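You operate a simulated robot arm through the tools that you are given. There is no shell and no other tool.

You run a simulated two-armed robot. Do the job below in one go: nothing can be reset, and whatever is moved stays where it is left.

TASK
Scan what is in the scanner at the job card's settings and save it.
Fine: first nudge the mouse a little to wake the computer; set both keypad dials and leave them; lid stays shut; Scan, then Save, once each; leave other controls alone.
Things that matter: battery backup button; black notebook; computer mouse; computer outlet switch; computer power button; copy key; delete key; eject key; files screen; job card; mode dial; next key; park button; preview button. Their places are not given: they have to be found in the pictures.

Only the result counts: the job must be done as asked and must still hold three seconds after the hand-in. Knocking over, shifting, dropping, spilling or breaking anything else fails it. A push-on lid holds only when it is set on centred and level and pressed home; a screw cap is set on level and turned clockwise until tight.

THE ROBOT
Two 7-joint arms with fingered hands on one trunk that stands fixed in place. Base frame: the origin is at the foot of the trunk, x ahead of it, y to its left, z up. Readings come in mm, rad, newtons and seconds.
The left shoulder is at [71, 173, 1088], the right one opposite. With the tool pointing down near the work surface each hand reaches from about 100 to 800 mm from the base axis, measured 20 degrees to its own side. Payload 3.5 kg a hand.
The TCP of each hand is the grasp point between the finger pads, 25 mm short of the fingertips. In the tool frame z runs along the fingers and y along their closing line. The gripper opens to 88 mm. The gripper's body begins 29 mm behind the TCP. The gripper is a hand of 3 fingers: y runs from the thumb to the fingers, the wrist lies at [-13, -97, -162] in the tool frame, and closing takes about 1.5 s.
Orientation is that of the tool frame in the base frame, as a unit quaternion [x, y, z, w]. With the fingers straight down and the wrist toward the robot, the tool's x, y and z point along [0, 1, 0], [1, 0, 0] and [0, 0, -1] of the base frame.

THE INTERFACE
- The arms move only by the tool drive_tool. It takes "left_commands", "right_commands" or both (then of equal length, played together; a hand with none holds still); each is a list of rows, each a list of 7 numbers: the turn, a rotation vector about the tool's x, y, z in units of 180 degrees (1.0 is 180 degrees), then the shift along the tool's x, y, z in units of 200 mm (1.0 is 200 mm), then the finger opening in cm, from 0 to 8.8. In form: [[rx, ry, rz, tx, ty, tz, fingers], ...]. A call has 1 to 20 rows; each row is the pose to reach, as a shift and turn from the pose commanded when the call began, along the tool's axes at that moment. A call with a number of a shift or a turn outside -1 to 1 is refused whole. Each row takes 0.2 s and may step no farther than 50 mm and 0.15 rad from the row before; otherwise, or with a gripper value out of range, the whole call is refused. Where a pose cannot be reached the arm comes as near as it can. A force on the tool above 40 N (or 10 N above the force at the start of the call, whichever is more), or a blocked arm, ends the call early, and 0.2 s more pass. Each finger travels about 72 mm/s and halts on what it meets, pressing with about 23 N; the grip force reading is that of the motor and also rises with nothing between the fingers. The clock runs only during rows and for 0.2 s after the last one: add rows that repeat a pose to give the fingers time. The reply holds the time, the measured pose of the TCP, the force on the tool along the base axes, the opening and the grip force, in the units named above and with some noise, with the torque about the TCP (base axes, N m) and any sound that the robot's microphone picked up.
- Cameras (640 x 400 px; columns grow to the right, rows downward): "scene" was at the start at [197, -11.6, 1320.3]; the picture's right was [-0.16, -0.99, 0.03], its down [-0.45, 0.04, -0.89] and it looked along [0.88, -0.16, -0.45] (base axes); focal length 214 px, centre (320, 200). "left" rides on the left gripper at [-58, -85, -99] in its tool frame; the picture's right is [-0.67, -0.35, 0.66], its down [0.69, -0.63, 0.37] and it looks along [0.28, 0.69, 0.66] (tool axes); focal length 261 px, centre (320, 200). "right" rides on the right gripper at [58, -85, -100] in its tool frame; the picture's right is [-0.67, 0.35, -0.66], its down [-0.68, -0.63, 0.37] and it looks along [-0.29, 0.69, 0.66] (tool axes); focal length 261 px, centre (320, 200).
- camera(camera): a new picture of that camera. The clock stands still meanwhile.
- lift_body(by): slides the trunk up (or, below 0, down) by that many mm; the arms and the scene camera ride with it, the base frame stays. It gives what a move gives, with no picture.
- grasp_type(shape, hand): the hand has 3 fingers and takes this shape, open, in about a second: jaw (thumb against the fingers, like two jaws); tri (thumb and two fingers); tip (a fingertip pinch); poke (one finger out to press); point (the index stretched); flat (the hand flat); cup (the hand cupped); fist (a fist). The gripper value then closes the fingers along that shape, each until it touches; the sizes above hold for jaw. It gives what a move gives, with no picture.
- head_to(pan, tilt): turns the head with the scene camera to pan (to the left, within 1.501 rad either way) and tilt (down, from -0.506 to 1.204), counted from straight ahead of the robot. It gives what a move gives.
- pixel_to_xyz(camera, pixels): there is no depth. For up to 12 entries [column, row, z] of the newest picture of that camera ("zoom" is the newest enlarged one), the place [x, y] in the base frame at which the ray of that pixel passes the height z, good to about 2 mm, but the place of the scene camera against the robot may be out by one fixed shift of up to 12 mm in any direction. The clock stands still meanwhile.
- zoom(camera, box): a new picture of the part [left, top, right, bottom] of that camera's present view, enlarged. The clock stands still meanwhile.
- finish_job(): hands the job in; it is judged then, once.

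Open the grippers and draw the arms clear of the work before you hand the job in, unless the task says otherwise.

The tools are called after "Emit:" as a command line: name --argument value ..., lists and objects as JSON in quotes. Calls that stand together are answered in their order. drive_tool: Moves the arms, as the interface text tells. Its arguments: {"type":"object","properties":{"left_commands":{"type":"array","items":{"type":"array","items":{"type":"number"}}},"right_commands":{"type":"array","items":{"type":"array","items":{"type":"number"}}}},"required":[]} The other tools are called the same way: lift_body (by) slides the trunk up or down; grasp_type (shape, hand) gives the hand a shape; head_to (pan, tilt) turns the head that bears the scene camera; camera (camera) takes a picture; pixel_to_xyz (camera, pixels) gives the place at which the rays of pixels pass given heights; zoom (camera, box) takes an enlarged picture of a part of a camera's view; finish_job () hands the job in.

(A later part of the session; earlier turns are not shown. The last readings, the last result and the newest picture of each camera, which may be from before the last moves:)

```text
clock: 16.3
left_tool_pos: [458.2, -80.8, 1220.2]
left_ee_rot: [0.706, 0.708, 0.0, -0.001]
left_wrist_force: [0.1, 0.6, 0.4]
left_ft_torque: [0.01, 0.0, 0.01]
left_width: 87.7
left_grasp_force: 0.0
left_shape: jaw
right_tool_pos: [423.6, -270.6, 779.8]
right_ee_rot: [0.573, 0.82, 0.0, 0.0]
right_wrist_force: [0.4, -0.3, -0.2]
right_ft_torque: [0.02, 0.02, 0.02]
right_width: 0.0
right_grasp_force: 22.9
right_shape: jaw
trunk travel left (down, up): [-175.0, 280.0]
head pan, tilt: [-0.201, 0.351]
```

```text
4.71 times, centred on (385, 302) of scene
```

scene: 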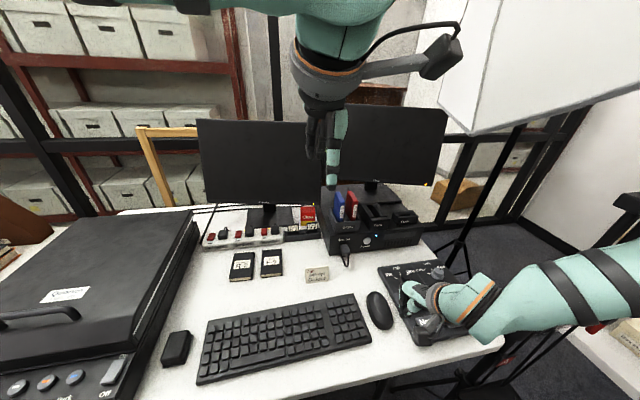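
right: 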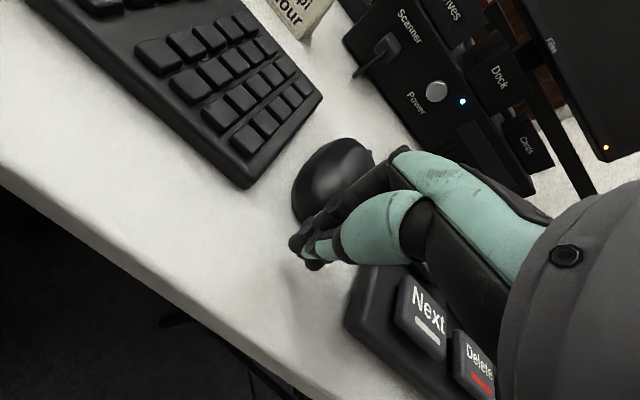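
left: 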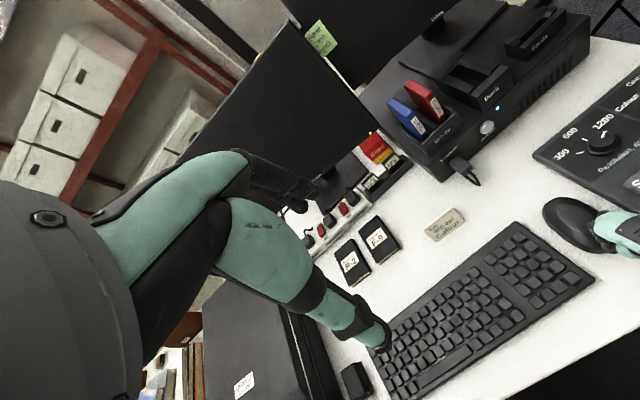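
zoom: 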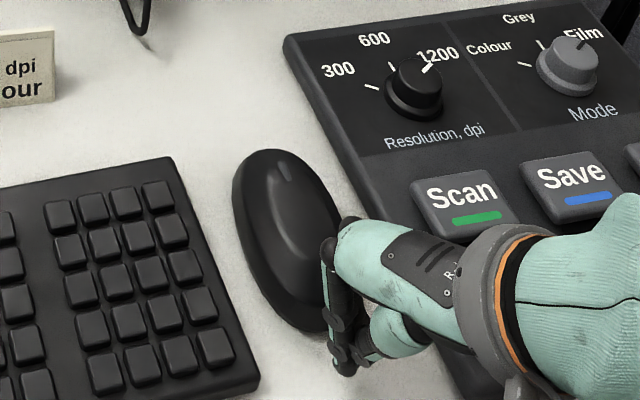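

Reached (424,-271,780) exactly with yaw +20°. Now I push in base +x by about 34 mm total in small steps, moving the mouse ~14 mm.

Emit:
drive_tool --right_commands '[[0, 0, 0, -0.012, 0.033, 0, 0], [0, 0, 0, -0.024, 0.066, 0, 0], [0, 0, 0, -0.036, 0.099, 0, 0], [0, 0, 0, -0.045, 0.123, 0, 0], [0, 0, 0, -0.053, 0.145, 0, 0], [0, 0, 0, -0.06, 0.165, 0, 0], [0, 0, 0, -0.06, 0.165, 0, 0]]'

Emit:
zoom --camera "scene" --box '[330, 260, 440, 345]'

Emit:
zoom --camera "scene" --box '[190, 90, 450, 260]'

```text
clock: 17.9
left_tool_pos: [459.7, -81.7, 1219.2]
left_ee_rot: [0.707, 0.707, 0.0, 0.001]
left_wrist_force: [0.4, -0.1, -0.2]
left_ft_torque: [-0.01, -0.02, 0.01]
left_width: 87.8
left_grasp_force: 0.1
left_shape: jaw
right_tool_pos: [459.0, -270.9, 780.4]
right_ee_rot: [0.573, 0.82, 0.0, 0.001]
right_wrist_force: [-0.5, 0.2, 1.3]
right_ft_torque: [-0.02, -0.01, 0.0]
right_width: 0.0
right_grasp_force: 22.9
right_shape: jaw
trunk travel left (down, up): [-175.0, 280.0]
head pan, tilt: [-0.201, 0.351]
```

```text
4.71 times, centred on (385, 302) of scene
```

zoom: 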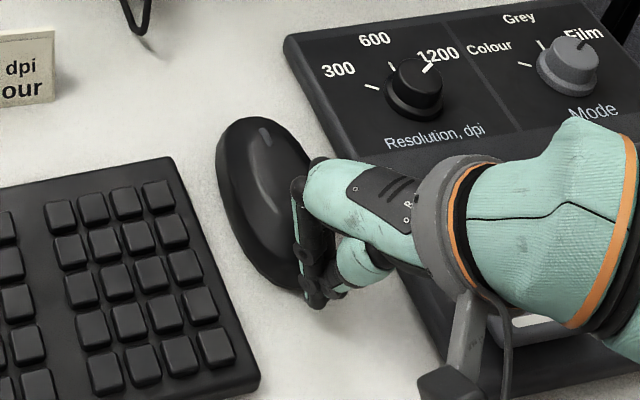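

```text
2.35 times, centred on (320, 175) of scene
```

zoom: 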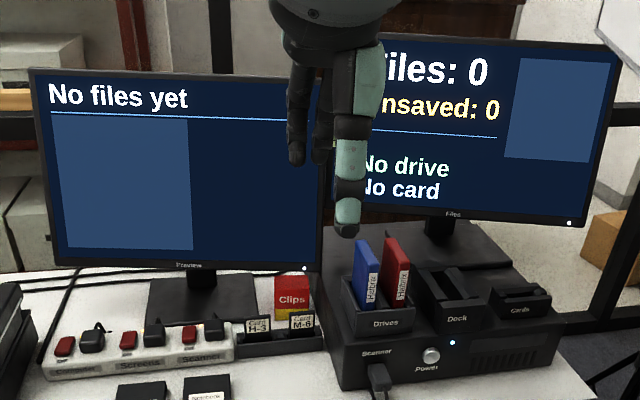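

The screens woke: "No files yet", "Files: 0". I back off from the mouse and rise, opening the hand partway for the dials.

Emit:
drive_tool --right_commands '[[0, 0, 0, 0.02, -0.056, 0, 0], [0, 0, 0, 0.041, -0.113, 0, 0], [0, 0, 0, 0.041, -0.113, -0.2, 0], [0, 0, 0, 0.041, -0.113, -0.4, 0], [0, 0, 0, 0.041, -0.113, -0.6, 0]]'

Emit:
zoom --camera "scene" --box '[330, 260, 440, 345]'

```text
clock: 19.1
left_tool_pos: [459.3, -80.1, 1220.2]
left_ee_rot: [0.707, 0.707, 0.0, 0.0]
left_wrist_force: [0.9, 0.1, -0.4]
left_ft_torque: [-0.01, -0.01, -0.03]
left_width: 87.6
left_grasp_force: 0.0
left_shape: jaw
right_tool_pos: [431.0, -270.5, 899.6]
right_ee_rot: [0.573, 0.82, -0.002, 0.0]
right_wrist_force: [-0.2, -0.4, 0.5]
right_ft_torque: [-0.01, -0.02, -0.01]
right_width: 0.1
right_grasp_force: 23.1
right_shape: jaw
trunk travel left (down, up): [-175.0, 280.0]
head pan, tilt: [-0.201, 0.351]
```

```text
4.71 times, centred on (385, 302) of scene
```

zoom: 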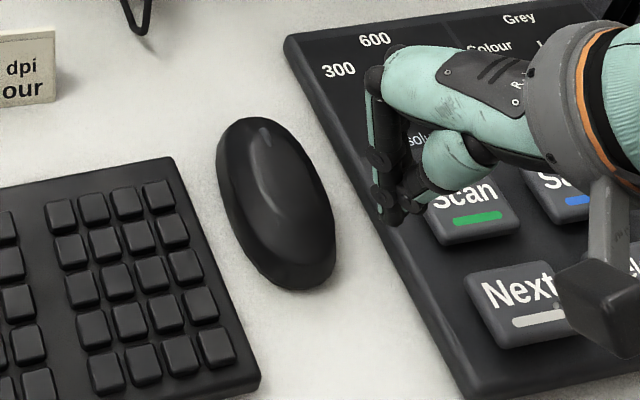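

Mouse sits clear of keyboard and keypad. I move above the resolution dial at about (566,-388,880), yaw 0, fingers opening to 60 mm.

Emit:
drive_tool --right_commands '[[0, 0, 0.02, -0.157, 0.087, 0.02, 0], [0, 0, 0.044, -0.313, 0.173, 0.04, 2], [0, 0, 0.066, -0.47, 0.26, 0.06, 4], [0, 0, 0.088, -0.626, 0.347, 0.08, 6], [0, 0, 0.111, -0.783, 0.4335, 0.1, 6], [0, 0, 0.111, -0.783, 0.4335, 0.1, 6], [0, 0, 0.111, -0.783, 0.4335, 0.1, 6]]'

Emit:
camera --camera "right"

Emit:
zoom --camera "scene" --box '[350, 200, 510, 310]'

```text
clock: 20.7
left_tool_pos: [458.4, -81.8, 1220.3]
left_ee_rot: [0.707, 0.707, 0.0, 0.0]
left_wrist_force: [0.4, -0.2, 0.9]
left_ft_torque: [0.02, 0.01, 0.01]
left_width: 87.6
left_grasp_force: 0.0
left_shape: jaw
right_tool_pos: [570.1, -389.6, 877.3]
right_ee_rot: [0.706, 0.708, -0.001, 0.001]
right_wrist_force: [-0.2, -0.4, -0.2]
right_ft_torque: [0.01, 0.01, -0.01]
right_width: 59.6
right_grasp_force: 0.1
right_shape: jaw
trunk travel left (down, up): [-175.0, 280.0]
head pan, tilt: [-0.201, 0.351]
```

```text
taken
```

right: 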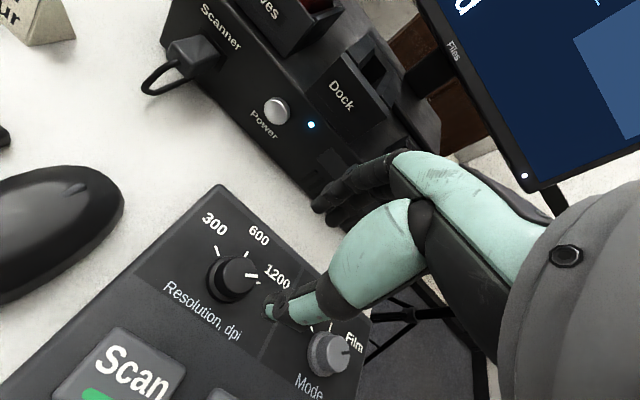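

```text
3.64 times, centred on (430, 255) of scene
```

zoom: 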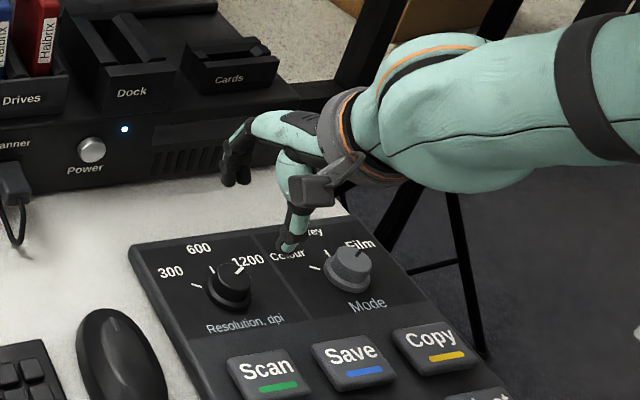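

The right camera now sees the resolution dial near (235,277) and mode dial near (328,350). I zoom in to locate their centres and ticks precisely.

Emit:
zoom --camera "right" --box '[180, 220, 300, 310]'

Emit:
pixel_to_xyz --camera "zoom" --pixels '[[320, 200, 760], [320, 200, 785]]'

Emit:
zoom --camera "right" --box '[270, 300, 390, 390]'

Emit:
pixel_to_xyz --camera "zoom" --pixels '[[320, 200, 760], [320, 200, 785]]'

```text
4.44 times, centred on (240, 265) of right
```

zoom: 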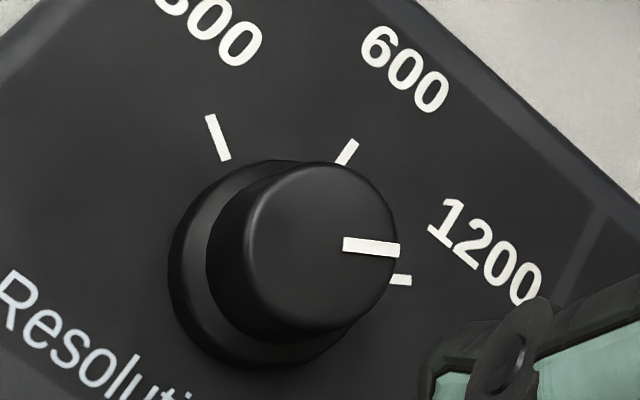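

```text
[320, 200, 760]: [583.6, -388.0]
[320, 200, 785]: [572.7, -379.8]
```

```text
4.44 times, centred on (330, 345) of right
```

zoom: 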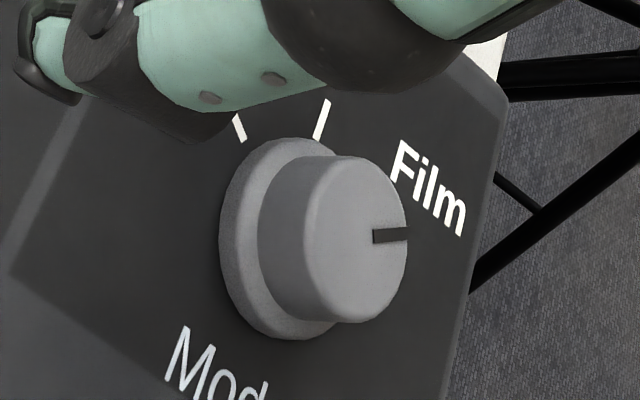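

```text
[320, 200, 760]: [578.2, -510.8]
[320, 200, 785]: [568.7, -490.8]
```

I query the mode dial's top-face centre (353,240), flange and Grey/Colour ticks from this zoom, then redo for the resolution dial.

Emit:
pixel_to_xyz --camera "zoom" --pixels '[[353, 240, 785], [353, 240, 780], [353, 240, 790], [375, 237, 785], [408, 233, 785], [326, 100, 760], [317, 138, 760], [235, 114, 760], [244, 140, 760]]'

Emit:
zoom --camera "right" --box '[180, 220, 300, 310]'

Emit:
pixel_to_xyz --camera "zoom" --pixels '[[322, 248, 785], [322, 248, 780], [322, 248, 790], [344, 244, 785], [399, 250, 785], [354, 140, 760], [340, 163, 760], [210, 115, 760], [225, 159, 760], [411, 280, 760], [390, 280, 760]]'

```text
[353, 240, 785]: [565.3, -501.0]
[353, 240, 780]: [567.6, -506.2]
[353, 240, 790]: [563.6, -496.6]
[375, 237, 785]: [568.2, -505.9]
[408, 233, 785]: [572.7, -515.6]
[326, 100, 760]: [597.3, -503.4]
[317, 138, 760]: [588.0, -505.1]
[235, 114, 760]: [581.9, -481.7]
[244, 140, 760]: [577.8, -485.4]
```

```text
4.44 times, centred on (240, 265) of right
```

zoom: 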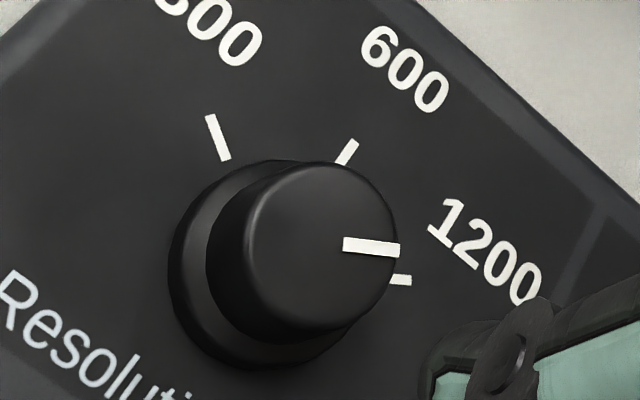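

```text
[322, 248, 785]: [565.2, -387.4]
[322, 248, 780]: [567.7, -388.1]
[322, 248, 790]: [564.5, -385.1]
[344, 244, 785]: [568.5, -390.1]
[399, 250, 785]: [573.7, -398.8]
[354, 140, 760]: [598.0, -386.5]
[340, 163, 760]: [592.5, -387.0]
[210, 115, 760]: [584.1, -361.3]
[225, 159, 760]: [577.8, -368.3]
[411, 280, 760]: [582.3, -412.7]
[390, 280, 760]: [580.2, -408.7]
```

Resolution dial centre ≈ (568,-387), mode dial ≈ (567.5,-502.5), steps 60°. I test in the air whether the hand can yaw +60° here.

Emit:
drive_tool --right_commands '[[0, 0, -0.042, 0, 0, 0, 6], [0, 0, -0.084, 0, 0, 0, 6], [0, 0, -0.126, 0, 0, 0, 6], [0, 0, -0.168, 0, 0, 0, 6], [0, 0, -0.21, 0, 0, 0, 6], [0, 0, -0.252, 0, 0, 0, 6], [0, 0, -0.294, 0, 0, 0, 6], [0, 0, -0.336, 0, 0, 0, 6], [0, 0, -0.336, 0, 0, 0, 6]]'

```text
clock: 22.7
left_tool_pos: [459.6, -81.5, 1220.6]
left_ee_rot: [0.707, 0.707, 0.0, 0.0]
left_wrist_force: [0.0, -0.4, 0.2]
left_ft_torque: [0.01, 0.01, -0.02]
left_width: 87.6
left_grasp_force: 0.0
left_shape: jaw
right_tool_pos: [509.9, -347.0, 921.3]
right_ee_rot: [0.254, 0.967, -0.003, 0.001]
right_wrist_force: [-0.3, -0.5, 1.4]
right_ft_torque: [0.02, -0.01, 0.04]
right_width: 59.5
right_grasp_force: 0.1
right_shape: jaw
right hand out of reach, approached as far as the arm can: row 5, 6, 7, 8, 9
trunk travel left (down, up): [-175.0, 280.0]
head pan, tilt: [-0.201, 0.351]
```

Rows 5+ (beyond ~+30°) were out of reach there. I return to yaw 0 over the dial and continue clockwise to −60° to learn that limit.

Emit:
drive_tool --right_commands '[[0, 0, 0.042, -0.05, -0.004, 0.03, 6], [0, 0, 0.084, -0.1, -0.008, 0.06, 6], [0, 0, 0.126, -0.15, -0.012, 0.09, 6], [0, 0, 0.168, -0.2, -0.016, 0.12, 6], [0, 0, 0.21, -0.25, -0.02, 0.15, 6], [0, 0, 0.252, -0.3, -0.025, 0.18, 6], [0, 0, 0.294, -0.351, -0.031, 0.22, 6], [0, 0, 0.336, -0.351, -0.031, 0.22, 6], [0, 0, 0.378, -0.351, -0.031, 0.22, 6], [0, 0, 0.42, -0.351, -0.031, 0.22, 6], [0, 0, 0.462, -0.351, -0.031, 0.22, 6], [0, 0, 0.504, -0.351, -0.031, 0.22, 6], [0, 0, 0.546, -0.351, -0.031, 0.22, 6], [0, 0, 0.588, -0.351, -0.031, 0.22, 6], [0, 0, 0.63, -0.351, -0.031, 0.22, 6], [0, 0, 0.672, -0.351, -0.031, 0.22, 6]]'

```text
clock: 26.1
left_tool_pos: [457.2, -80.6, 1219.5]
left_ee_rot: [0.708, 0.706, 0.001, 0.0]
left_wrist_force: [0.3, 0.0, -0.3]
left_ft_torque: [0.01, -0.02, 0.01]
left_width: 87.6
left_grasp_force: 0.0
left_shape: jaw
right_tool_pos: [556.9, -391.7, 881.6]
right_ee_rot: [0.967, 0.255, 0.001, 0.0]
right_wrist_force: [0.1, -0.2, -0.3]
right_ft_torque: [-0.01, -0.04, 0.03]
right_width: 59.6
right_grasp_force: 0.0
right_shape: jaw
right hand out of reach, approached as far as the arm can: row 8, 16
trunk travel left (down, up): [-175.0, 280.0]
head pan, tilt: [-0.201, 0.351]
```

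Usable yaw range here is roughly −55°…+30°, enough for a 60° turn from −50° to +10°. I set yaw ≈ −48° over the dial and descend to z≈835 first.

Emit:
drive_tool --right_commands '[[0, 0, -0.035, 0.03, 0.003, 0.0, 6], [0, 0, -0.067, 0.06, 0.007, 0.023, 6], [0, 0, -0.067, 0.06, 0.007, 0.023, 6], [0, 0, -0.067, 0.06, 0.007, 0.13, 6], [0, 0, -0.067, 0.06, 0.007, 0.23, 6], [0, 0, -0.067, 0.06, 0.007, 0.23, 6]]'

Emit:
camera --camera "right"

Emit:
zoom --camera "scene" --box '[350, 210, 510, 320]'

```text
clock: 27.5
left_tool_pos: [460.8, -80.4, 1219.0]
left_ee_rot: [0.706, 0.708, 0.0, 0.0]
left_wrist_force: [0.6, -0.3, -0.1]
left_ft_torque: [-0.02, 0.02, 0.02]
left_width: 87.7
left_grasp_force: 0.1
left_shape: jaw
right_tool_pos: [553.1, -391.9, 847.5]
right_ee_rot: [0.934, 0.357, 0.0, 0.0]
right_wrist_force: [-1.4, 0.9, 0.1]
right_ft_torque: [-0.01, -0.01, 0.0]
right_width: 59.4
right_grasp_force: 0.1
right_shape: jaw
right hand out of reach, approached as far as the arm can: row 4, 5, 6
trunk travel left (down, up): [-175.0, 280.0]
head pan, tilt: [-0.201, 0.351]
```

```text
taken
```

right: 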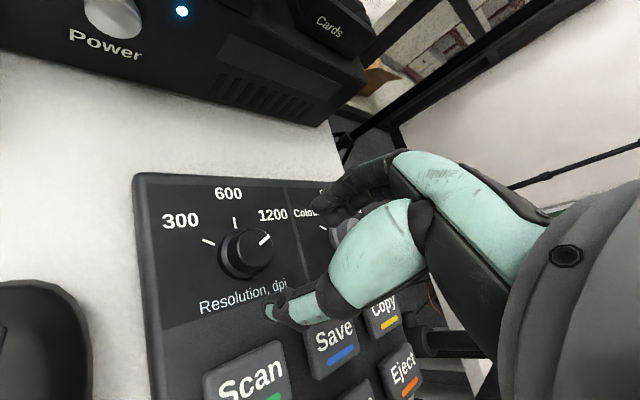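

```text
3.64 times, centred on (430, 265) of scene
```

zoom: 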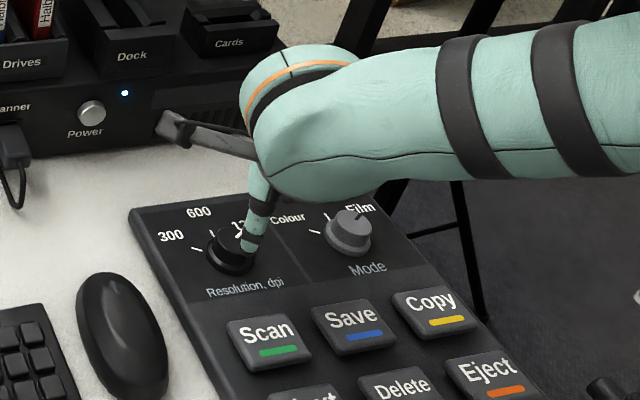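

At lower z the −48° yaw is out of reach (stopped at z 847), so lowering the trunk would restore the tested geometry. First I look at the right side to check what the elbow would come near.

Emit:
head_to --pan -0.9 --tilt 0.6

Emit:
camera --camera "scene"

```text
clock: 28.6
left_tool_pos: [459.6, -81.4, 1220.3]
left_ee_rot: [0.708, 0.707, 0.0, 0.0]
left_wrist_force: [0.3, 0.7, -0.2]
left_ft_torque: [0.0, -0.02, 0.0]
left_width: 87.6
left_grasp_force: 0.0
left_shape: jaw
right_tool_pos: [553.1, -393.9, 847.0]
right_ee_rot: [0.935, 0.356, 0.0, 0.001]
right_wrist_force: [0.0, -0.3, -0.4]
right_ft_torque: [-0.04, -0.03, -0.02]
right_width: 59.7
right_grasp_force: 0.0
right_shape: jaw
trunk travel left (down, up): [-175.0, 280.0]
head pan, tilt: [-0.901, 0.6]
```

```text
taken
```

scene: 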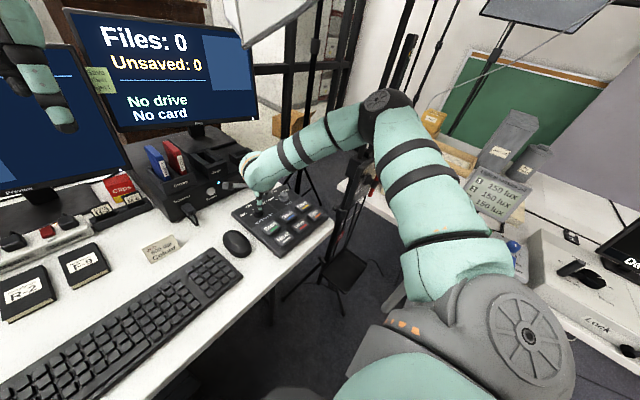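

I estimate where the elbow (pixel ~(390,110)) is in space by sampling its ray, as well as the stand at (335,250) and the lux meter (500,190).

Emit:
pixel_to_xyz --camera "scene" --pixels '[[390, 112, 900], [390, 112, 1000], [390, 112, 1100], [390, 112, 1200], [245, 170, 950], [500, 190, 800], [500, 190, 760], [515, 250, 760], [340, 262, 500], [405, 45, 1200], [345, 185, 760]]'

Emit:
zoom --camera "scene" --box '[240, 0, 560, 300]'

```text
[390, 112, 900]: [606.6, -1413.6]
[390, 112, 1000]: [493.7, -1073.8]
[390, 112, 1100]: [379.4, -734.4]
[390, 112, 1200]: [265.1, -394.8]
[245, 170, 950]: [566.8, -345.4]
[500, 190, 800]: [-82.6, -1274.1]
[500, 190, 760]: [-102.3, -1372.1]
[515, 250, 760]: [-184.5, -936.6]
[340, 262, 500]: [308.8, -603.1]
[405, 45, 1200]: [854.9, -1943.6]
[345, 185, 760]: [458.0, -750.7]
```

```text
1.33 times, centred on (400, 150) of scene
```

zoom: 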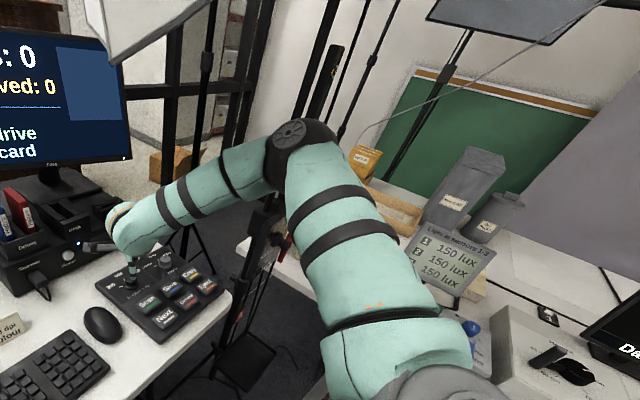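

The elbow is high (~(277,-430,1190)), well clear of things, so lowering the trunk is viable. I first sweep yaw −60°→+60° at (568,-387,907) in the air to see which rows are reachable at that relative height.

Emit:
drive_tool --right_commands '[[0, 0, 0, 0.04, 0.013, -0.15, 6], [0, 0, 0, 0.078, 0.026, -0.3, 6], [0, 0, 0.033, 0.078, 0.026, -0.3, 6], [0, 0, 0.065, 0.078, 0.026, -0.3, 6], [0, 0, 0.023, 0.078, 0.026, -0.3, 6], [0, 0, -0.019, 0.078, 0.026, -0.3, 6], [0, 0, -0.061, 0.078, 0.026, -0.3, 6], [0, 0, -0.103, 0.078, 0.026, -0.3, 6], [0, 0, -0.145, 0.078, 0.026, -0.3, 6], [0, 0, -0.187, 0.078, 0.026, -0.3, 6], [0, 0, -0.229, 0.078, 0.026, -0.3, 6], [0, 0, -0.271, 0.078, 0.026, -0.3, 6], [0, 0, -0.313, 0.078, 0.026, -0.3, 6], [0, 0, -0.355, 0.078, 0.026, -0.3, 6], [0, 0, -0.397, 0.078, 0.026, -0.3, 6], [0, 0, -0.439, 0.078, 0.026, -0.3, 6], [0, 0, -0.481, 0.078, 0.026, -0.3, 6], [0, 0, -0.523, 0.078, 0.026, -0.3, 6], [0, 0, -0.565, 0.078, 0.026, -0.3, 6]]'

```text
clock: 32.6
left_tool_pos: [459.0, -80.9, 1218.6]
left_ee_rot: [0.706, 0.708, 0.0, 0.0]
left_wrist_force: [0.0, 0.2, -0.5]
left_ft_torque: [0.01, 0.01, 0.01]
left_width: 87.5
left_grasp_force: 0.1
left_shape: jaw
right_tool_pos: [535.3, -363.2, 928.6]
right_ee_rot: [0.314, 0.949, -0.005, 0.003]
right_wrist_force: [0.2, 0.9, 0.4]
right_ft_torque: [0.02, 0.01, 0.0]
right_width: 59.7
right_grasp_force: 0.1
right_shape: jaw
right hand out of reach, approached as far as the arm can: row 18, 19
trunk travel left (down, up): [-175.0, 280.0]
head pan, tilt: [-0.901, 0.6]
```

At that relative height yaw −60°…+40° is reachable. Next I test at the mode dial's place (567.5,-502.5) at z 945, sweeping clockwise to −60°.

Emit:
drive_tool --right_commands '[[0, 0, 0.042, -0.136, -0.116, -0.02, 6], [0, 0, 0.084, -0.272, -0.232, -0.04, 6], [0, 0, 0.126, -0.408, -0.347, -0.06, 6], [0, 0, 0.168, -0.543, -0.463, -0.08, 6], [0, 0, 0.21, -0.543, -0.463, -0.08, 6], [0, 0, 0.252, -0.543, -0.463, -0.08, 6], [0, 0, 0.294, -0.543, -0.463, -0.08, 6], [0, 0, 0.336, -0.543, -0.463, -0.08, 6], [0, 0, 0.378, -0.543, -0.463, -0.08, 6], [0, 0, 0.42, -0.543, -0.463, -0.08, 6], [0, 0, 0.462, -0.543, -0.463, -0.08, 6], [0, 0, 0.504, -0.543, -0.463, -0.08, 6], [0, 0, 0.546, -0.543, -0.463, -0.08, 6], [0, 0, 0.588, -0.543, -0.463, -0.08, 6], [0, 0, 0.63, -0.543, -0.463, -0.08, 6]]'

```text
clock: 35.8
left_tool_pos: [458.6, -80.0, 1219.1]
left_ee_rot: [0.708, 0.707, -0.001, 0.0]
left_wrist_force: [0.9, 0.2, -0.2]
left_ft_torque: [0.0, -0.02, -0.01]
left_width: 87.6
left_grasp_force: 0.0
left_shape: jaw
right_tool_pos: [568.8, -502.9, 944.0]
right_ee_rot: [0.966, 0.259, 0.001, 0.0]
right_wrist_force: [-0.7, -0.1, 0.3]
right_ft_torque: [-0.01, -0.01, -0.02]
right_width: 59.8
right_grasp_force: 0.1
right_shape: jaw
right hand out of reach, approached as far as the arm can: row 3, 4
trunk travel left (down, up): [-175.0, 280.0]
head pan, tilt: [-0.901, 0.6]
```

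Here yaw −60°…+15° is reachable. I raise the hand to z≈1000 and then lower the trunk in steps by 150 mm so the dials come within this range.

Emit:
drive_tool --right_commands '[[0, 0, -0.02, 0, 0, -0.15, 6], [0, 0, -0.04, 0, 0, -0.3, 6], [0, 0, -0.04, 0, 0, -0.3, 6]]'

Emit:
lift_body --by -60

Emit:
camera --camera "scene"

```text
clock: 36.6
left_tool_pos: [459.5, -81.9, 1219.6]
left_ee_rot: [0.708, 0.707, 0.0, 0.0]
left_wrist_force: [0.6, -0.3, 0.8]
left_ft_torque: [0.0, -0.01, 0.01]
left_width: 87.6
left_grasp_force: 0.0
left_shape: jaw
right_tool_pos: [570.2, -502.9, 1002.7]
right_ee_rot: [0.948, 0.32, -0.001, -0.001]
right_wrist_force: [-0.8, -0.3, 0.3]
right_ft_torque: [0.01, 0.0, 0.02]
right_width: 59.3
right_grasp_force: 0.0
right_shape: jaw
trunk travel left (down, up): [-175.0, 280.0]
head pan, tilt: [-0.901, 0.6]
```

```text
clock: 37.6
left_tool_pos: [458.1, -80.9, 1160.7]
left_ee_rot: [0.708, 0.707, 0.0, 0.001]
left_wrist_force: [-0.8, -0.3, -0.4]
left_ft_torque: [0.0, -0.03, -0.02]
left_width: 87.7
left_grasp_force: 0.1
left_shape: jaw
right_tool_pos: [568.5, -502.4, 945.0]
right_ee_rot: [0.948, 0.319, 0.0, 0.001]
right_wrist_force: [0.5, 0.4, 0.2]
right_ft_torque: [0.0, -0.01, 0.02]
right_width: 59.8
right_grasp_force: 0.2
right_shape: jaw
trunk travel left (down, up): [-115.0, 340.0]
head pan, tilt: [-0.901, 0.6]
```

```text
taken
```

scene: 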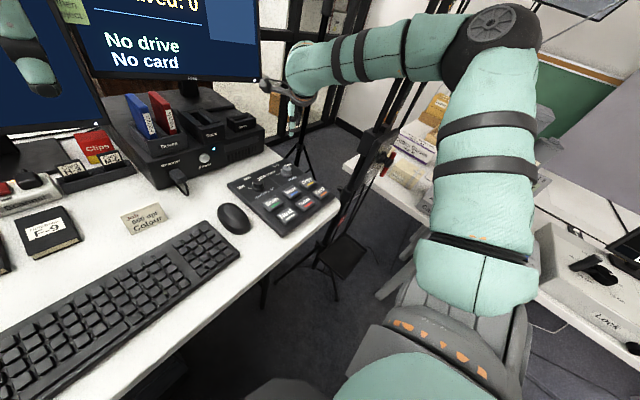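

Right arm is clear. Before lowering further I check the left arm's surroundings.

Emit:
head_to --pan 0.8 --tilt 0.5

Emit:
camera --camera "scene"

```text
clock: 39.3
left_tool_pos: [458.2, -81.3, 1160.4]
left_ee_rot: [0.707, 0.707, 0.0, 0.0]
left_wrist_force: [0.1, 0.3, 0.3]
left_ft_torque: [0.0, -0.03, -0.04]
left_width: 87.6
left_grasp_force: 0.0
left_shape: jaw
right_tool_pos: [568.5, -501.9, 944.3]
right_ee_rot: [0.948, 0.319, -0.001, 0.001]
right_wrist_force: [0.3, 1.1, -0.3]
right_ft_torque: [-0.01, -0.03, -0.01]
right_width: 59.7
right_grasp_force: 0.1
right_shape: jaw
trunk travel left (down, up): [-115.0, 340.0]
head pan, tilt: [0.799, 0.499]
```

```text
taken
```

scene: 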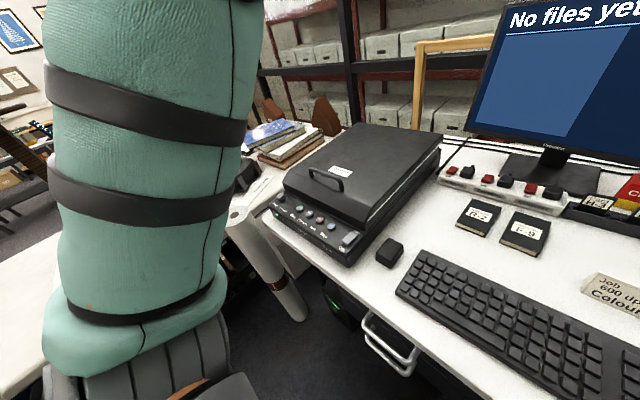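

The left arm is raised and clear. I lower the trunk another 90 mm (hand to z≈854, tips ≈829, above the knobs) and turn the head back to the keypad.

Emit:
lift_body --by -90

Emit:
head_to --pan -0.55 --tilt 0.6

Emit:
camera --camera "scene"

Emit:
camera --camera "right"

```text
clock: 40.6
left_tool_pos: [457.9, -80.3, 1070.9]
left_ee_rot: [0.707, 0.707, 0.001, 0.001]
left_wrist_force: [-0.6, -0.4, 0.3]
left_ft_torque: [0.0, -0.02, -0.01]
left_width: 87.6
left_grasp_force: 0.0
left_shape: jaw
right_tool_pos: [567.2, -502.7, 856.2]
right_ee_rot: [0.948, 0.319, 0.0, 0.0]
right_wrist_force: [-0.9, -0.7, -0.3]
right_ft_torque: [-0.02, 0.0, -0.02]
right_width: 59.5
right_grasp_force: 0.0
right_shape: jaw
trunk travel left (down, up): [-25.0, 430.0]
head pan, tilt: [0.799, 0.499]
```

```text
clock: 42.1
left_tool_pos: [459.6, -80.5, 1069.9]
left_ee_rot: [0.706, 0.708, 0.001, 0.0]
left_wrist_force: [0.3, -0.2, 0.1]
left_ft_torque: [0.01, -0.03, 0.03]
left_width: 87.8
left_grasp_force: 0.1
left_shape: jaw
right_tool_pos: [568.3, -503.3, 852.7]
right_ee_rot: [0.948, 0.319, -0.001, 0.0]
right_wrist_force: [-0.2, 0.1, 0.0]
right_ft_torque: [0.03, 0.0, 0.0]
right_width: 59.9
right_grasp_force: 0.0
right_shape: jaw
trunk travel left (down, up): [-25.0, 430.0]
head pan, tilt: [-0.55, 0.6]
```

```text
taken
```

scene: 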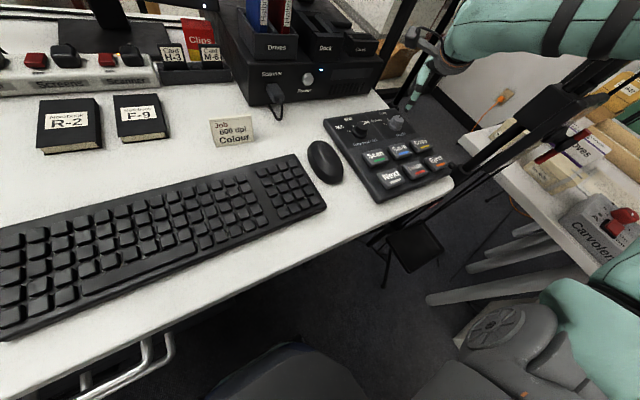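

```text
taken
```

right: 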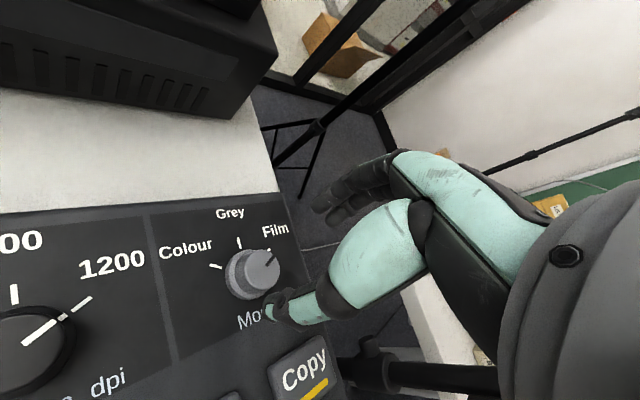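

The vertical line below the TCP should hit the knob top at about pixel (258,268); the mode knob's top appears near (262,268). I zoom to verify alignment.

Emit:
zoom --camera "right" --box '[200, 220, 320, 310]'

Emit:
pixel_to_xyz --camera "zoom" --pixels '[[320, 200, 781], [380, 200, 781], [320, 260, 781]]'

```text
4.44 times, centred on (260, 265) of right
```

zoom: 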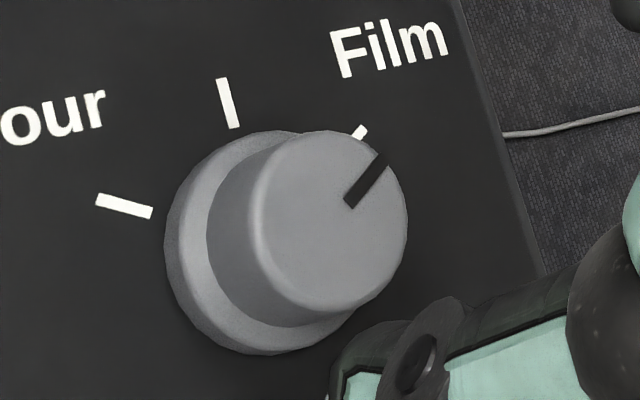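

```text
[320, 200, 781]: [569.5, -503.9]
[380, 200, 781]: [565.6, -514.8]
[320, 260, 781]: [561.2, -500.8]
```

Top-face centre is near zoom (330,222). I query it along with the three ticks to fix the mode dial's centre.

Emit:
pixel_to_xyz --camera "zoom" --pixels '[[330, 222, 781], [330, 222, 785], [224, 79, 760], [233, 128, 760], [97, 198, 760], [152, 213, 760], [366, 128, 760], [347, 203, 783], [382, 156, 783]]'

```text
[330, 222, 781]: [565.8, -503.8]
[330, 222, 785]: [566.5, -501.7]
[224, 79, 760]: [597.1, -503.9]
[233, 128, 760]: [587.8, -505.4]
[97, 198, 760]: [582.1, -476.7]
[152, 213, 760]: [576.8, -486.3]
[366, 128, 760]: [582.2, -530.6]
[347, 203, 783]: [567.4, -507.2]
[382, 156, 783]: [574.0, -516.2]
```

The mode knob's centre is ≈(566,-503.5), within 2 mm of the TCP. I descend around it to TCP z≈795, fingers open 60 mm.

Emit:
drive_tool --right_commands '[[0, 0, 0, 0, 0, 0.08, 6], [0, 0, 0, 0, 0, 0.16, 6], [0, 0, 0, 0, 0, 0.22, 6], [0, 0, 0, 0, 0, 0.26, 6], [0, 0, 0, 0, 0, 0.285, 6], [0, 0, 0, 0, 0, 0.285, 6]]'

Emit:
camera --camera "right"

Emit:
zoom --camera "scene" --box '[320, 80, 460, 190]'

```text
clock: 43.5
left_tool_pos: [459.9, -81.0, 1069.6]
left_ee_rot: [0.707, 0.707, 0.0, 0.0]
left_wrist_force: [0.0, -0.4, 0.1]
left_ft_torque: [-0.04, 0.0, -0.01]
left_width: 87.5
left_grasp_force: 0.1
left_shape: jaw
right_tool_pos: [567.6, -502.4, 796.4]
right_ee_rot: [0.948, 0.319, -0.001, 0.0]
right_wrist_force: [-0.2, -0.3, 1.0]
right_ft_torque: [-0.02, -0.01, 0.01]
right_width: 59.9
right_grasp_force: 0.0
right_shape: jaw
trunk travel left (down, up): [-25.0, 430.0]
head pan, tilt: [-0.55, 0.6]
```

```text
taken
```

right: 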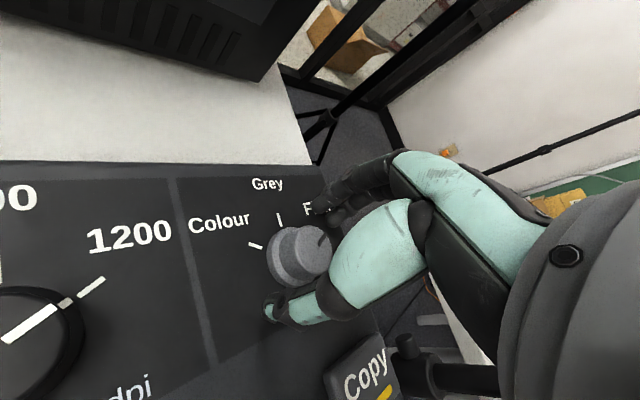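

```text
3.64 times, centred on (390, 135) of scene
```

zoom: 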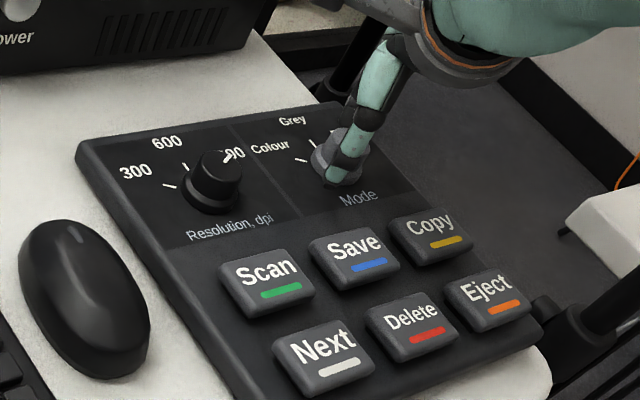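

Fingers straddle the mode knob. I close them on it and read the width.

Emit:
drive_tool --right_commands '[[0, 0, 0, 0, 0, 0, 4], [0, 0, 0, 0, 0, 0, 2.5], [0, 0, 0, 0, 0, 0, 1.5], [0, 0, 0, 0, 0, 0, 1.5], [0, 0, 0, 0, 0, 0, 1.5]]'

Emit:
zoom --camera "right" --box '[220, 170, 380, 340]'

```text
clock: 44.7
left_tool_pos: [458.9, -79.6, 1069.5]
left_ee_rot: [0.707, 0.707, 0.001, 0.0]
left_wrist_force: [-0.3, 1.2, -0.5]
left_ft_torque: [0.01, 0.0, -0.01]
left_width: 87.6
left_grasp_force: 0.0
left_shape: jaw
right_tool_pos: [568.1, -502.7, 796.9]
right_ee_rot: [0.948, 0.319, -0.001, 0.001]
right_wrist_force: [1.2, 0.0, 1.0]
right_ft_torque: [-0.01, 0.0, 0.01]
right_width: 25.0
right_grasp_force: 23.3
right_shape: jaw
trunk travel left (down, up): [-25.0, 430.0]
head pan, tilt: [-0.55, 0.6]
```

```text
2.35 times, centred on (300, 255) of right
```

zoom: 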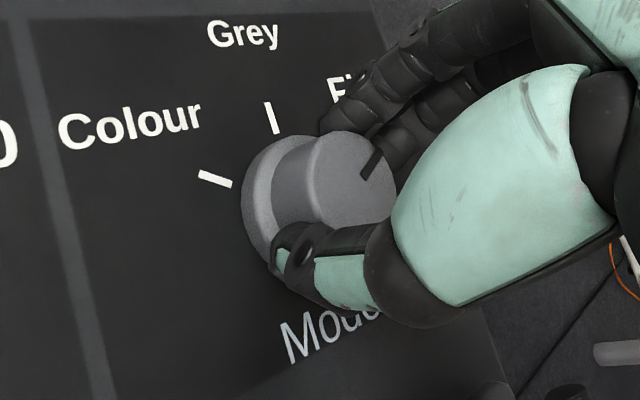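

Gripped (width 25, 23 N). I turn 27° counter-clockwise first to see the knob follow.

Emit:
drive_tool --right_commands '[[0, 0, -0.0375, 0, 0, 0, 1.5], [0, 0, -0.075, 0, 0, 0, 1.5], [0, 0, -0.1125, 0, 0, 0, 1.5], [0, 0, -0.15, 0, 0, 0, 1.5]]'

Emit:
zoom --camera "right" --box '[220, 170, 380, 340]'

Emit:
zoom --camera "scene" --box '[380, 90, 440, 140]'

```text
clock: 45.7
left_tool_pos: [458.5, -81.7, 1070.8]
left_ee_rot: [0.707, 0.707, 0.0, 0.0]
left_wrist_force: [-0.9, 0.2, -0.2]
left_ft_torque: [0.01, 0.01, 0.02]
left_width: 87.7
left_grasp_force: 0.1
left_shape: jaw
right_tool_pos: [568.5, -501.9, 796.5]
right_ee_rot: [0.846, 0.533, 0.0, 0.0]
right_wrist_force: [-3.8, 4.5, -1.9]
right_ft_torque: [0.06, 0.07, 0.03]
right_width: 24.7
right_grasp_force: 23.3
right_shape: jaw
trunk travel left (down, up): [-25.0, 430.0]
head pan, tilt: [-0.55, 0.6]
```

```text
2.35 times, centred on (300, 255) of right
```

zoom: 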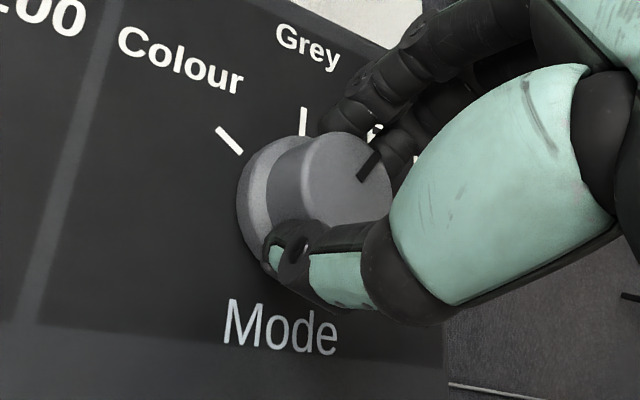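

```text
8.00 times, centred on (410, 115) of scene
```

zoom: 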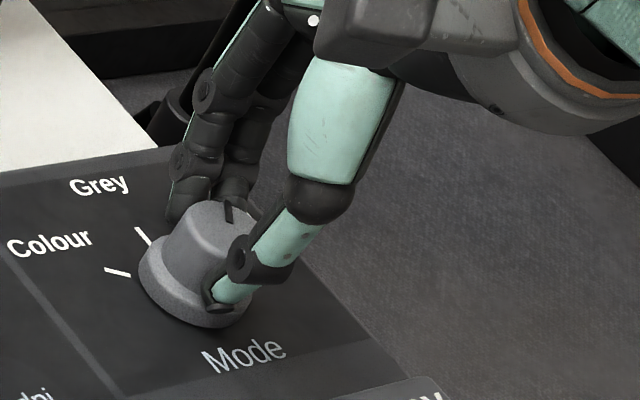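

The knob follows the hand (indicator fixed in the hand's view). I turn another ~34° to reach Grey.

Emit:
drive_tool --right_commands '[[0, 0, -0.0375, 0, 0, 0, 1.5], [0, 0, -0.075, 0, 0, 0, 1.5], [0, 0, -0.1125, 0, 0, 0, 1.5], [0, 0, -0.15, 0, 0, 0, 1.5], [0, 0, -0.1875, 0, 0, 0, 1.5], [0, 0, -0.1875, 0, 0, 0, 1.5]]'

Emit:
zoom --camera "right" --box '[220, 170, 380, 340]'

Emit:
zoom --camera "scene" --box '[380, 90, 440, 140]'

```text
clock: 47.1
left_tool_pos: [458.6, -79.8, 1068.8]
left_ee_rot: [0.707, 0.707, 0.0, 0.0]
left_wrist_force: [-0.8, -0.4, -0.1]
left_ft_torque: [-0.04, -0.01, -0.01]
left_width: 87.4
left_grasp_force: 0.1
left_shape: jaw
right_tool_pos: [567.4, -502.8, 797.5]
right_ee_rot: [0.656, 0.754, 0.0, 0.001]
right_wrist_force: [-8.7, 4.8, -1.2]
right_ft_torque: [0.1, 0.2, 0.02]
right_width: 24.0
right_grasp_force: 23.1
right_shape: jaw
trunk travel left (down, up): [-25.0, 430.0]
head pan, tilt: [-0.55, 0.6]
```

```text
2.35 times, centred on (300, 255) of right
```

zoom: 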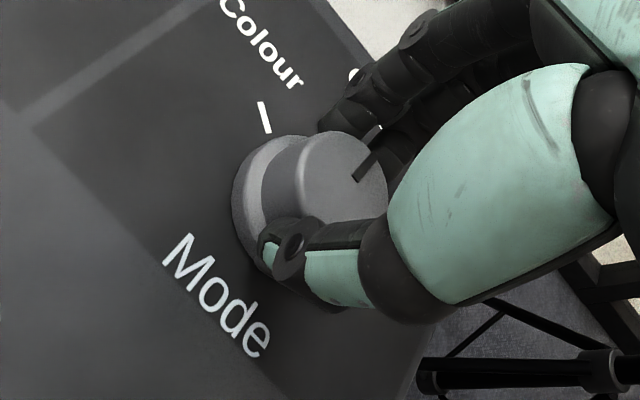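

```text
8.00 times, centred on (410, 115) of scene
```

zoom: 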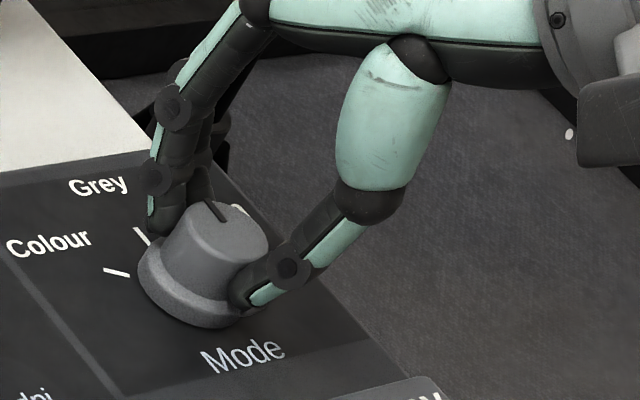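

The indicator now points to Grey. I open, swing the hand back clockwise 60° around the knob, and re-grip.

Emit:
drive_tool --right_commands '[[0, 0, 0, 0, 0, 0, 3], [0, 0, 0, 0, 0, 0, 4.5], [0, 0, 0, 0, 0, 0, 6], [0, 0, 0, 0, 0, 0, 6], [0, 0, 0.042, 0, 0, 0, 6], [0, 0, 0.084, 0, 0, 0, 6], [0, 0, 0.126, 0, 0, 0, 6], [0, 0, 0.168, 0, 0, 0, 6], [0, 0, 0.21, 0, 0, 0, 6], [0, 0, 0.252, 0, 0, 0, 6], [0, 0, 0.294, 0, 0, 0, 6], [0, 0, 0.336, 0, 0, 0, 6], [0, 0, 0.336, 0, 0, 0, 6]]'

Emit:
zoom --camera "right" --box '[220, 170, 380, 340]'

Emit:
zoom --camera "scene" --box '[380, 90, 440, 140]'

```text
clock: 49.9
left_tool_pos: [458.6, -82.1, 1070.6]
left_ee_rot: [0.707, 0.707, 0.001, 0.0]
left_wrist_force: [-0.2, 0.1, -0.3]
left_ft_torque: [0.01, 0.01, -0.01]
left_width: 87.4
left_grasp_force: 0.2
left_shape: jaw
right_tool_pos: [569.5, -503.4, 797.3]
right_ee_rot: [0.947, 0.32, 0.0, 0.001]
right_wrist_force: [0.2, 0.2, 0.3]
right_ft_torque: [-0.02, -0.02, 0.02]
right_width: 59.5
right_grasp_force: 0.1
right_shape: jaw
trunk travel left (down, up): [-25.0, 430.0]
head pan, tilt: [-0.55, 0.6]
```

```text
2.35 times, centred on (300, 255) of right
```

zoom: 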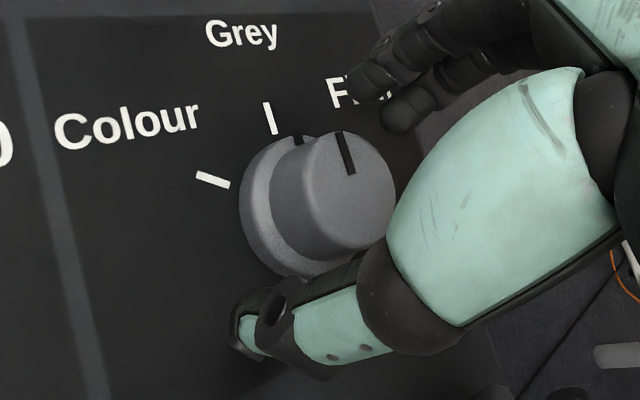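

```text
8.00 times, centred on (410, 115) of scene
```

zoom: 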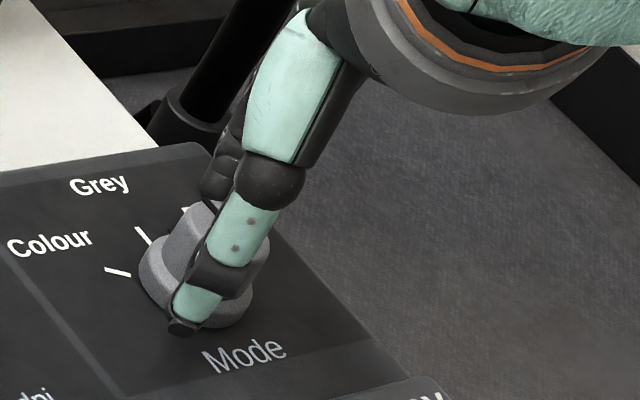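

The knob rests at Grey. I correct 2 mm toward its centre, close, and turn 60° counter-clockwise to Colour.

Emit:
drive_tool --right_commands '[[0, 0, 0, -0.01, -0.007, 0, 5], [0, 0, 0, -0.01, -0.007, 0, 3], [0, 0, 0, -0.01, -0.007, 0, 1.5], [0, 0, 0, -0.01, -0.007, 0, 1.5], [0, 0, 0, -0.01, -0.007, 0, 1.5], [0, 0, -0.0375, -0.01, -0.007, 0, 1.5], [0, 0, -0.075, -0.01, -0.007, 0, 1.5], [0, 0, -0.1125, -0.01, -0.007, 0, 1.5], [0, 0, -0.15, -0.01, -0.007, 0, 1.5], [0, 0, -0.1875, -0.01, -0.007, 0, 1.5], [0, 0, -0.225, -0.01, -0.007, 0, 1.5], [0, 0, -0.2625, -0.01, -0.007, 0, 1.5], [0, 0, -0.3, -0.01, -0.007, 0, 1.5], [0, 0, -0.325, -0.01, -0.007, 0, 1.5], [0, 0, -0.325, -0.01, -0.007, 0, 1.5]]'

Emit:
zoom --camera "right" --box '[220, 170, 380, 340]'

Emit:
zoom --camera "scene" --box '[380, 90, 440, 140]'

```text
clock: 53.1
left_tool_pos: [459.0, -81.8, 1070.2]
left_ee_rot: [0.707, 0.707, 0.001, 0.0]
left_wrist_force: [0.3, -0.7, -1.4]
left_ft_torque: [0.0, 0.05, 0.0]
left_width: 87.6
left_grasp_force: 0.0
left_shape: jaw
right_tool_pos: [566.5, -502.9, 796.3]
right_ee_rot: [0.669, 0.743, -0.001, 0.0]
right_wrist_force: [0.7, -1.8, 1.4]
right_ft_torque: [-0.04, -0.06, -0.04]
right_width: 24.1
right_grasp_force: 22.6
right_shape: jaw
trunk travel left (down, up): [-25.0, 430.0]
head pan, tilt: [-0.55, 0.6]
```

```text
2.35 times, centred on (300, 255) of right
```

zoom: 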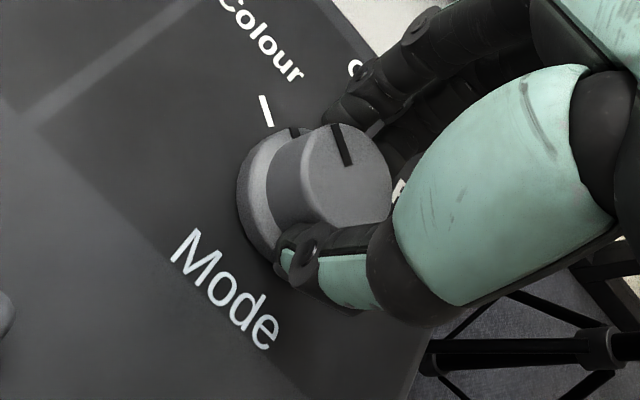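

```text
8.00 times, centred on (410, 115) of scene
```

zoom: 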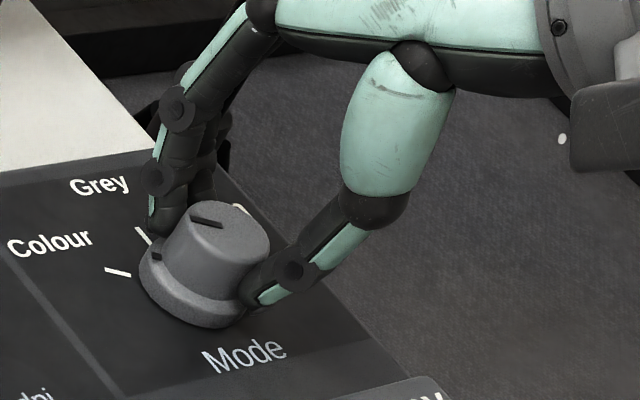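

The indicator points to the Colour tick. I open and lift straight up to check with a clear view.

Emit:
drive_tool --right_commands '[[0, 0, 0, 0, 0, 0, 3], [0, 0, 0, 0, 0, 0, 4.5], [0, 0, 0, 0, 0, 0, 6], [0, 0, 0, 0, 0, 0, 6], [0, 0, 0, 0, 0, -0.15, 6], [0, 0, 0, 0, 0, -0.3, 6], [0, 0, 0, 0, 0, -0.45, 6]]'

Emit:
zoom --camera "right" --box '[150, 180, 330, 320]'

Emit:
zoom --camera "scene" --box '[325, 80, 455, 180]'

```text
clock: 54.7
left_tool_pos: [460.1, -80.1, 1069.3]
left_ee_rot: [0.707, 0.708, 0.0, 0.0]
left_wrist_force: [-0.5, -0.8, -0.3]
left_ft_torque: [0.02, 0.03, -0.02]
left_width: 87.8
left_grasp_force: 0.1
left_shape: jaw
right_tool_pos: [566.1, -502.7, 888.8]
right_ee_rot: [0.669, 0.743, -0.001, 0.0]
right_wrist_force: [0.2, 0.0, -0.3]
right_ft_torque: [0.0, -0.01, 0.0]
right_width: 59.8
right_grasp_force: 0.0
right_shape: jaw
trunk travel left (down, up): [-25.0, 430.0]
head pan, tilt: [-0.55, 0.6]
```

```text
2.86 times, centred on (240, 250) of right
```

zoom: 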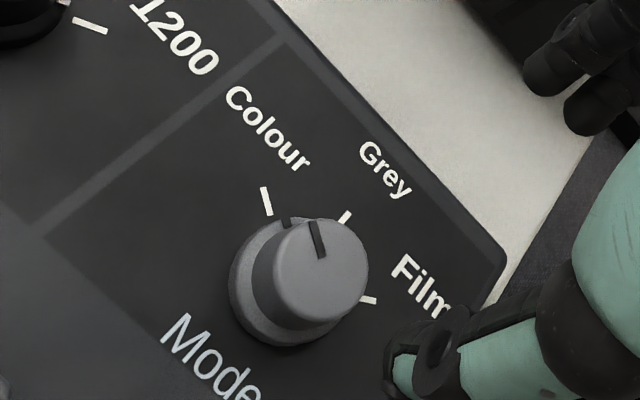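

```text
4.00 times, centred on (390, 130) of scene
```

zoom: 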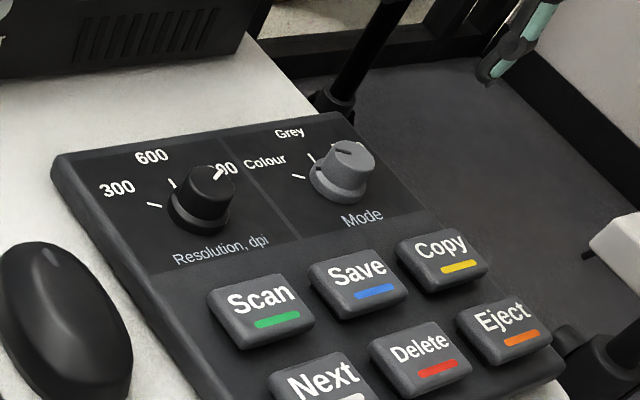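

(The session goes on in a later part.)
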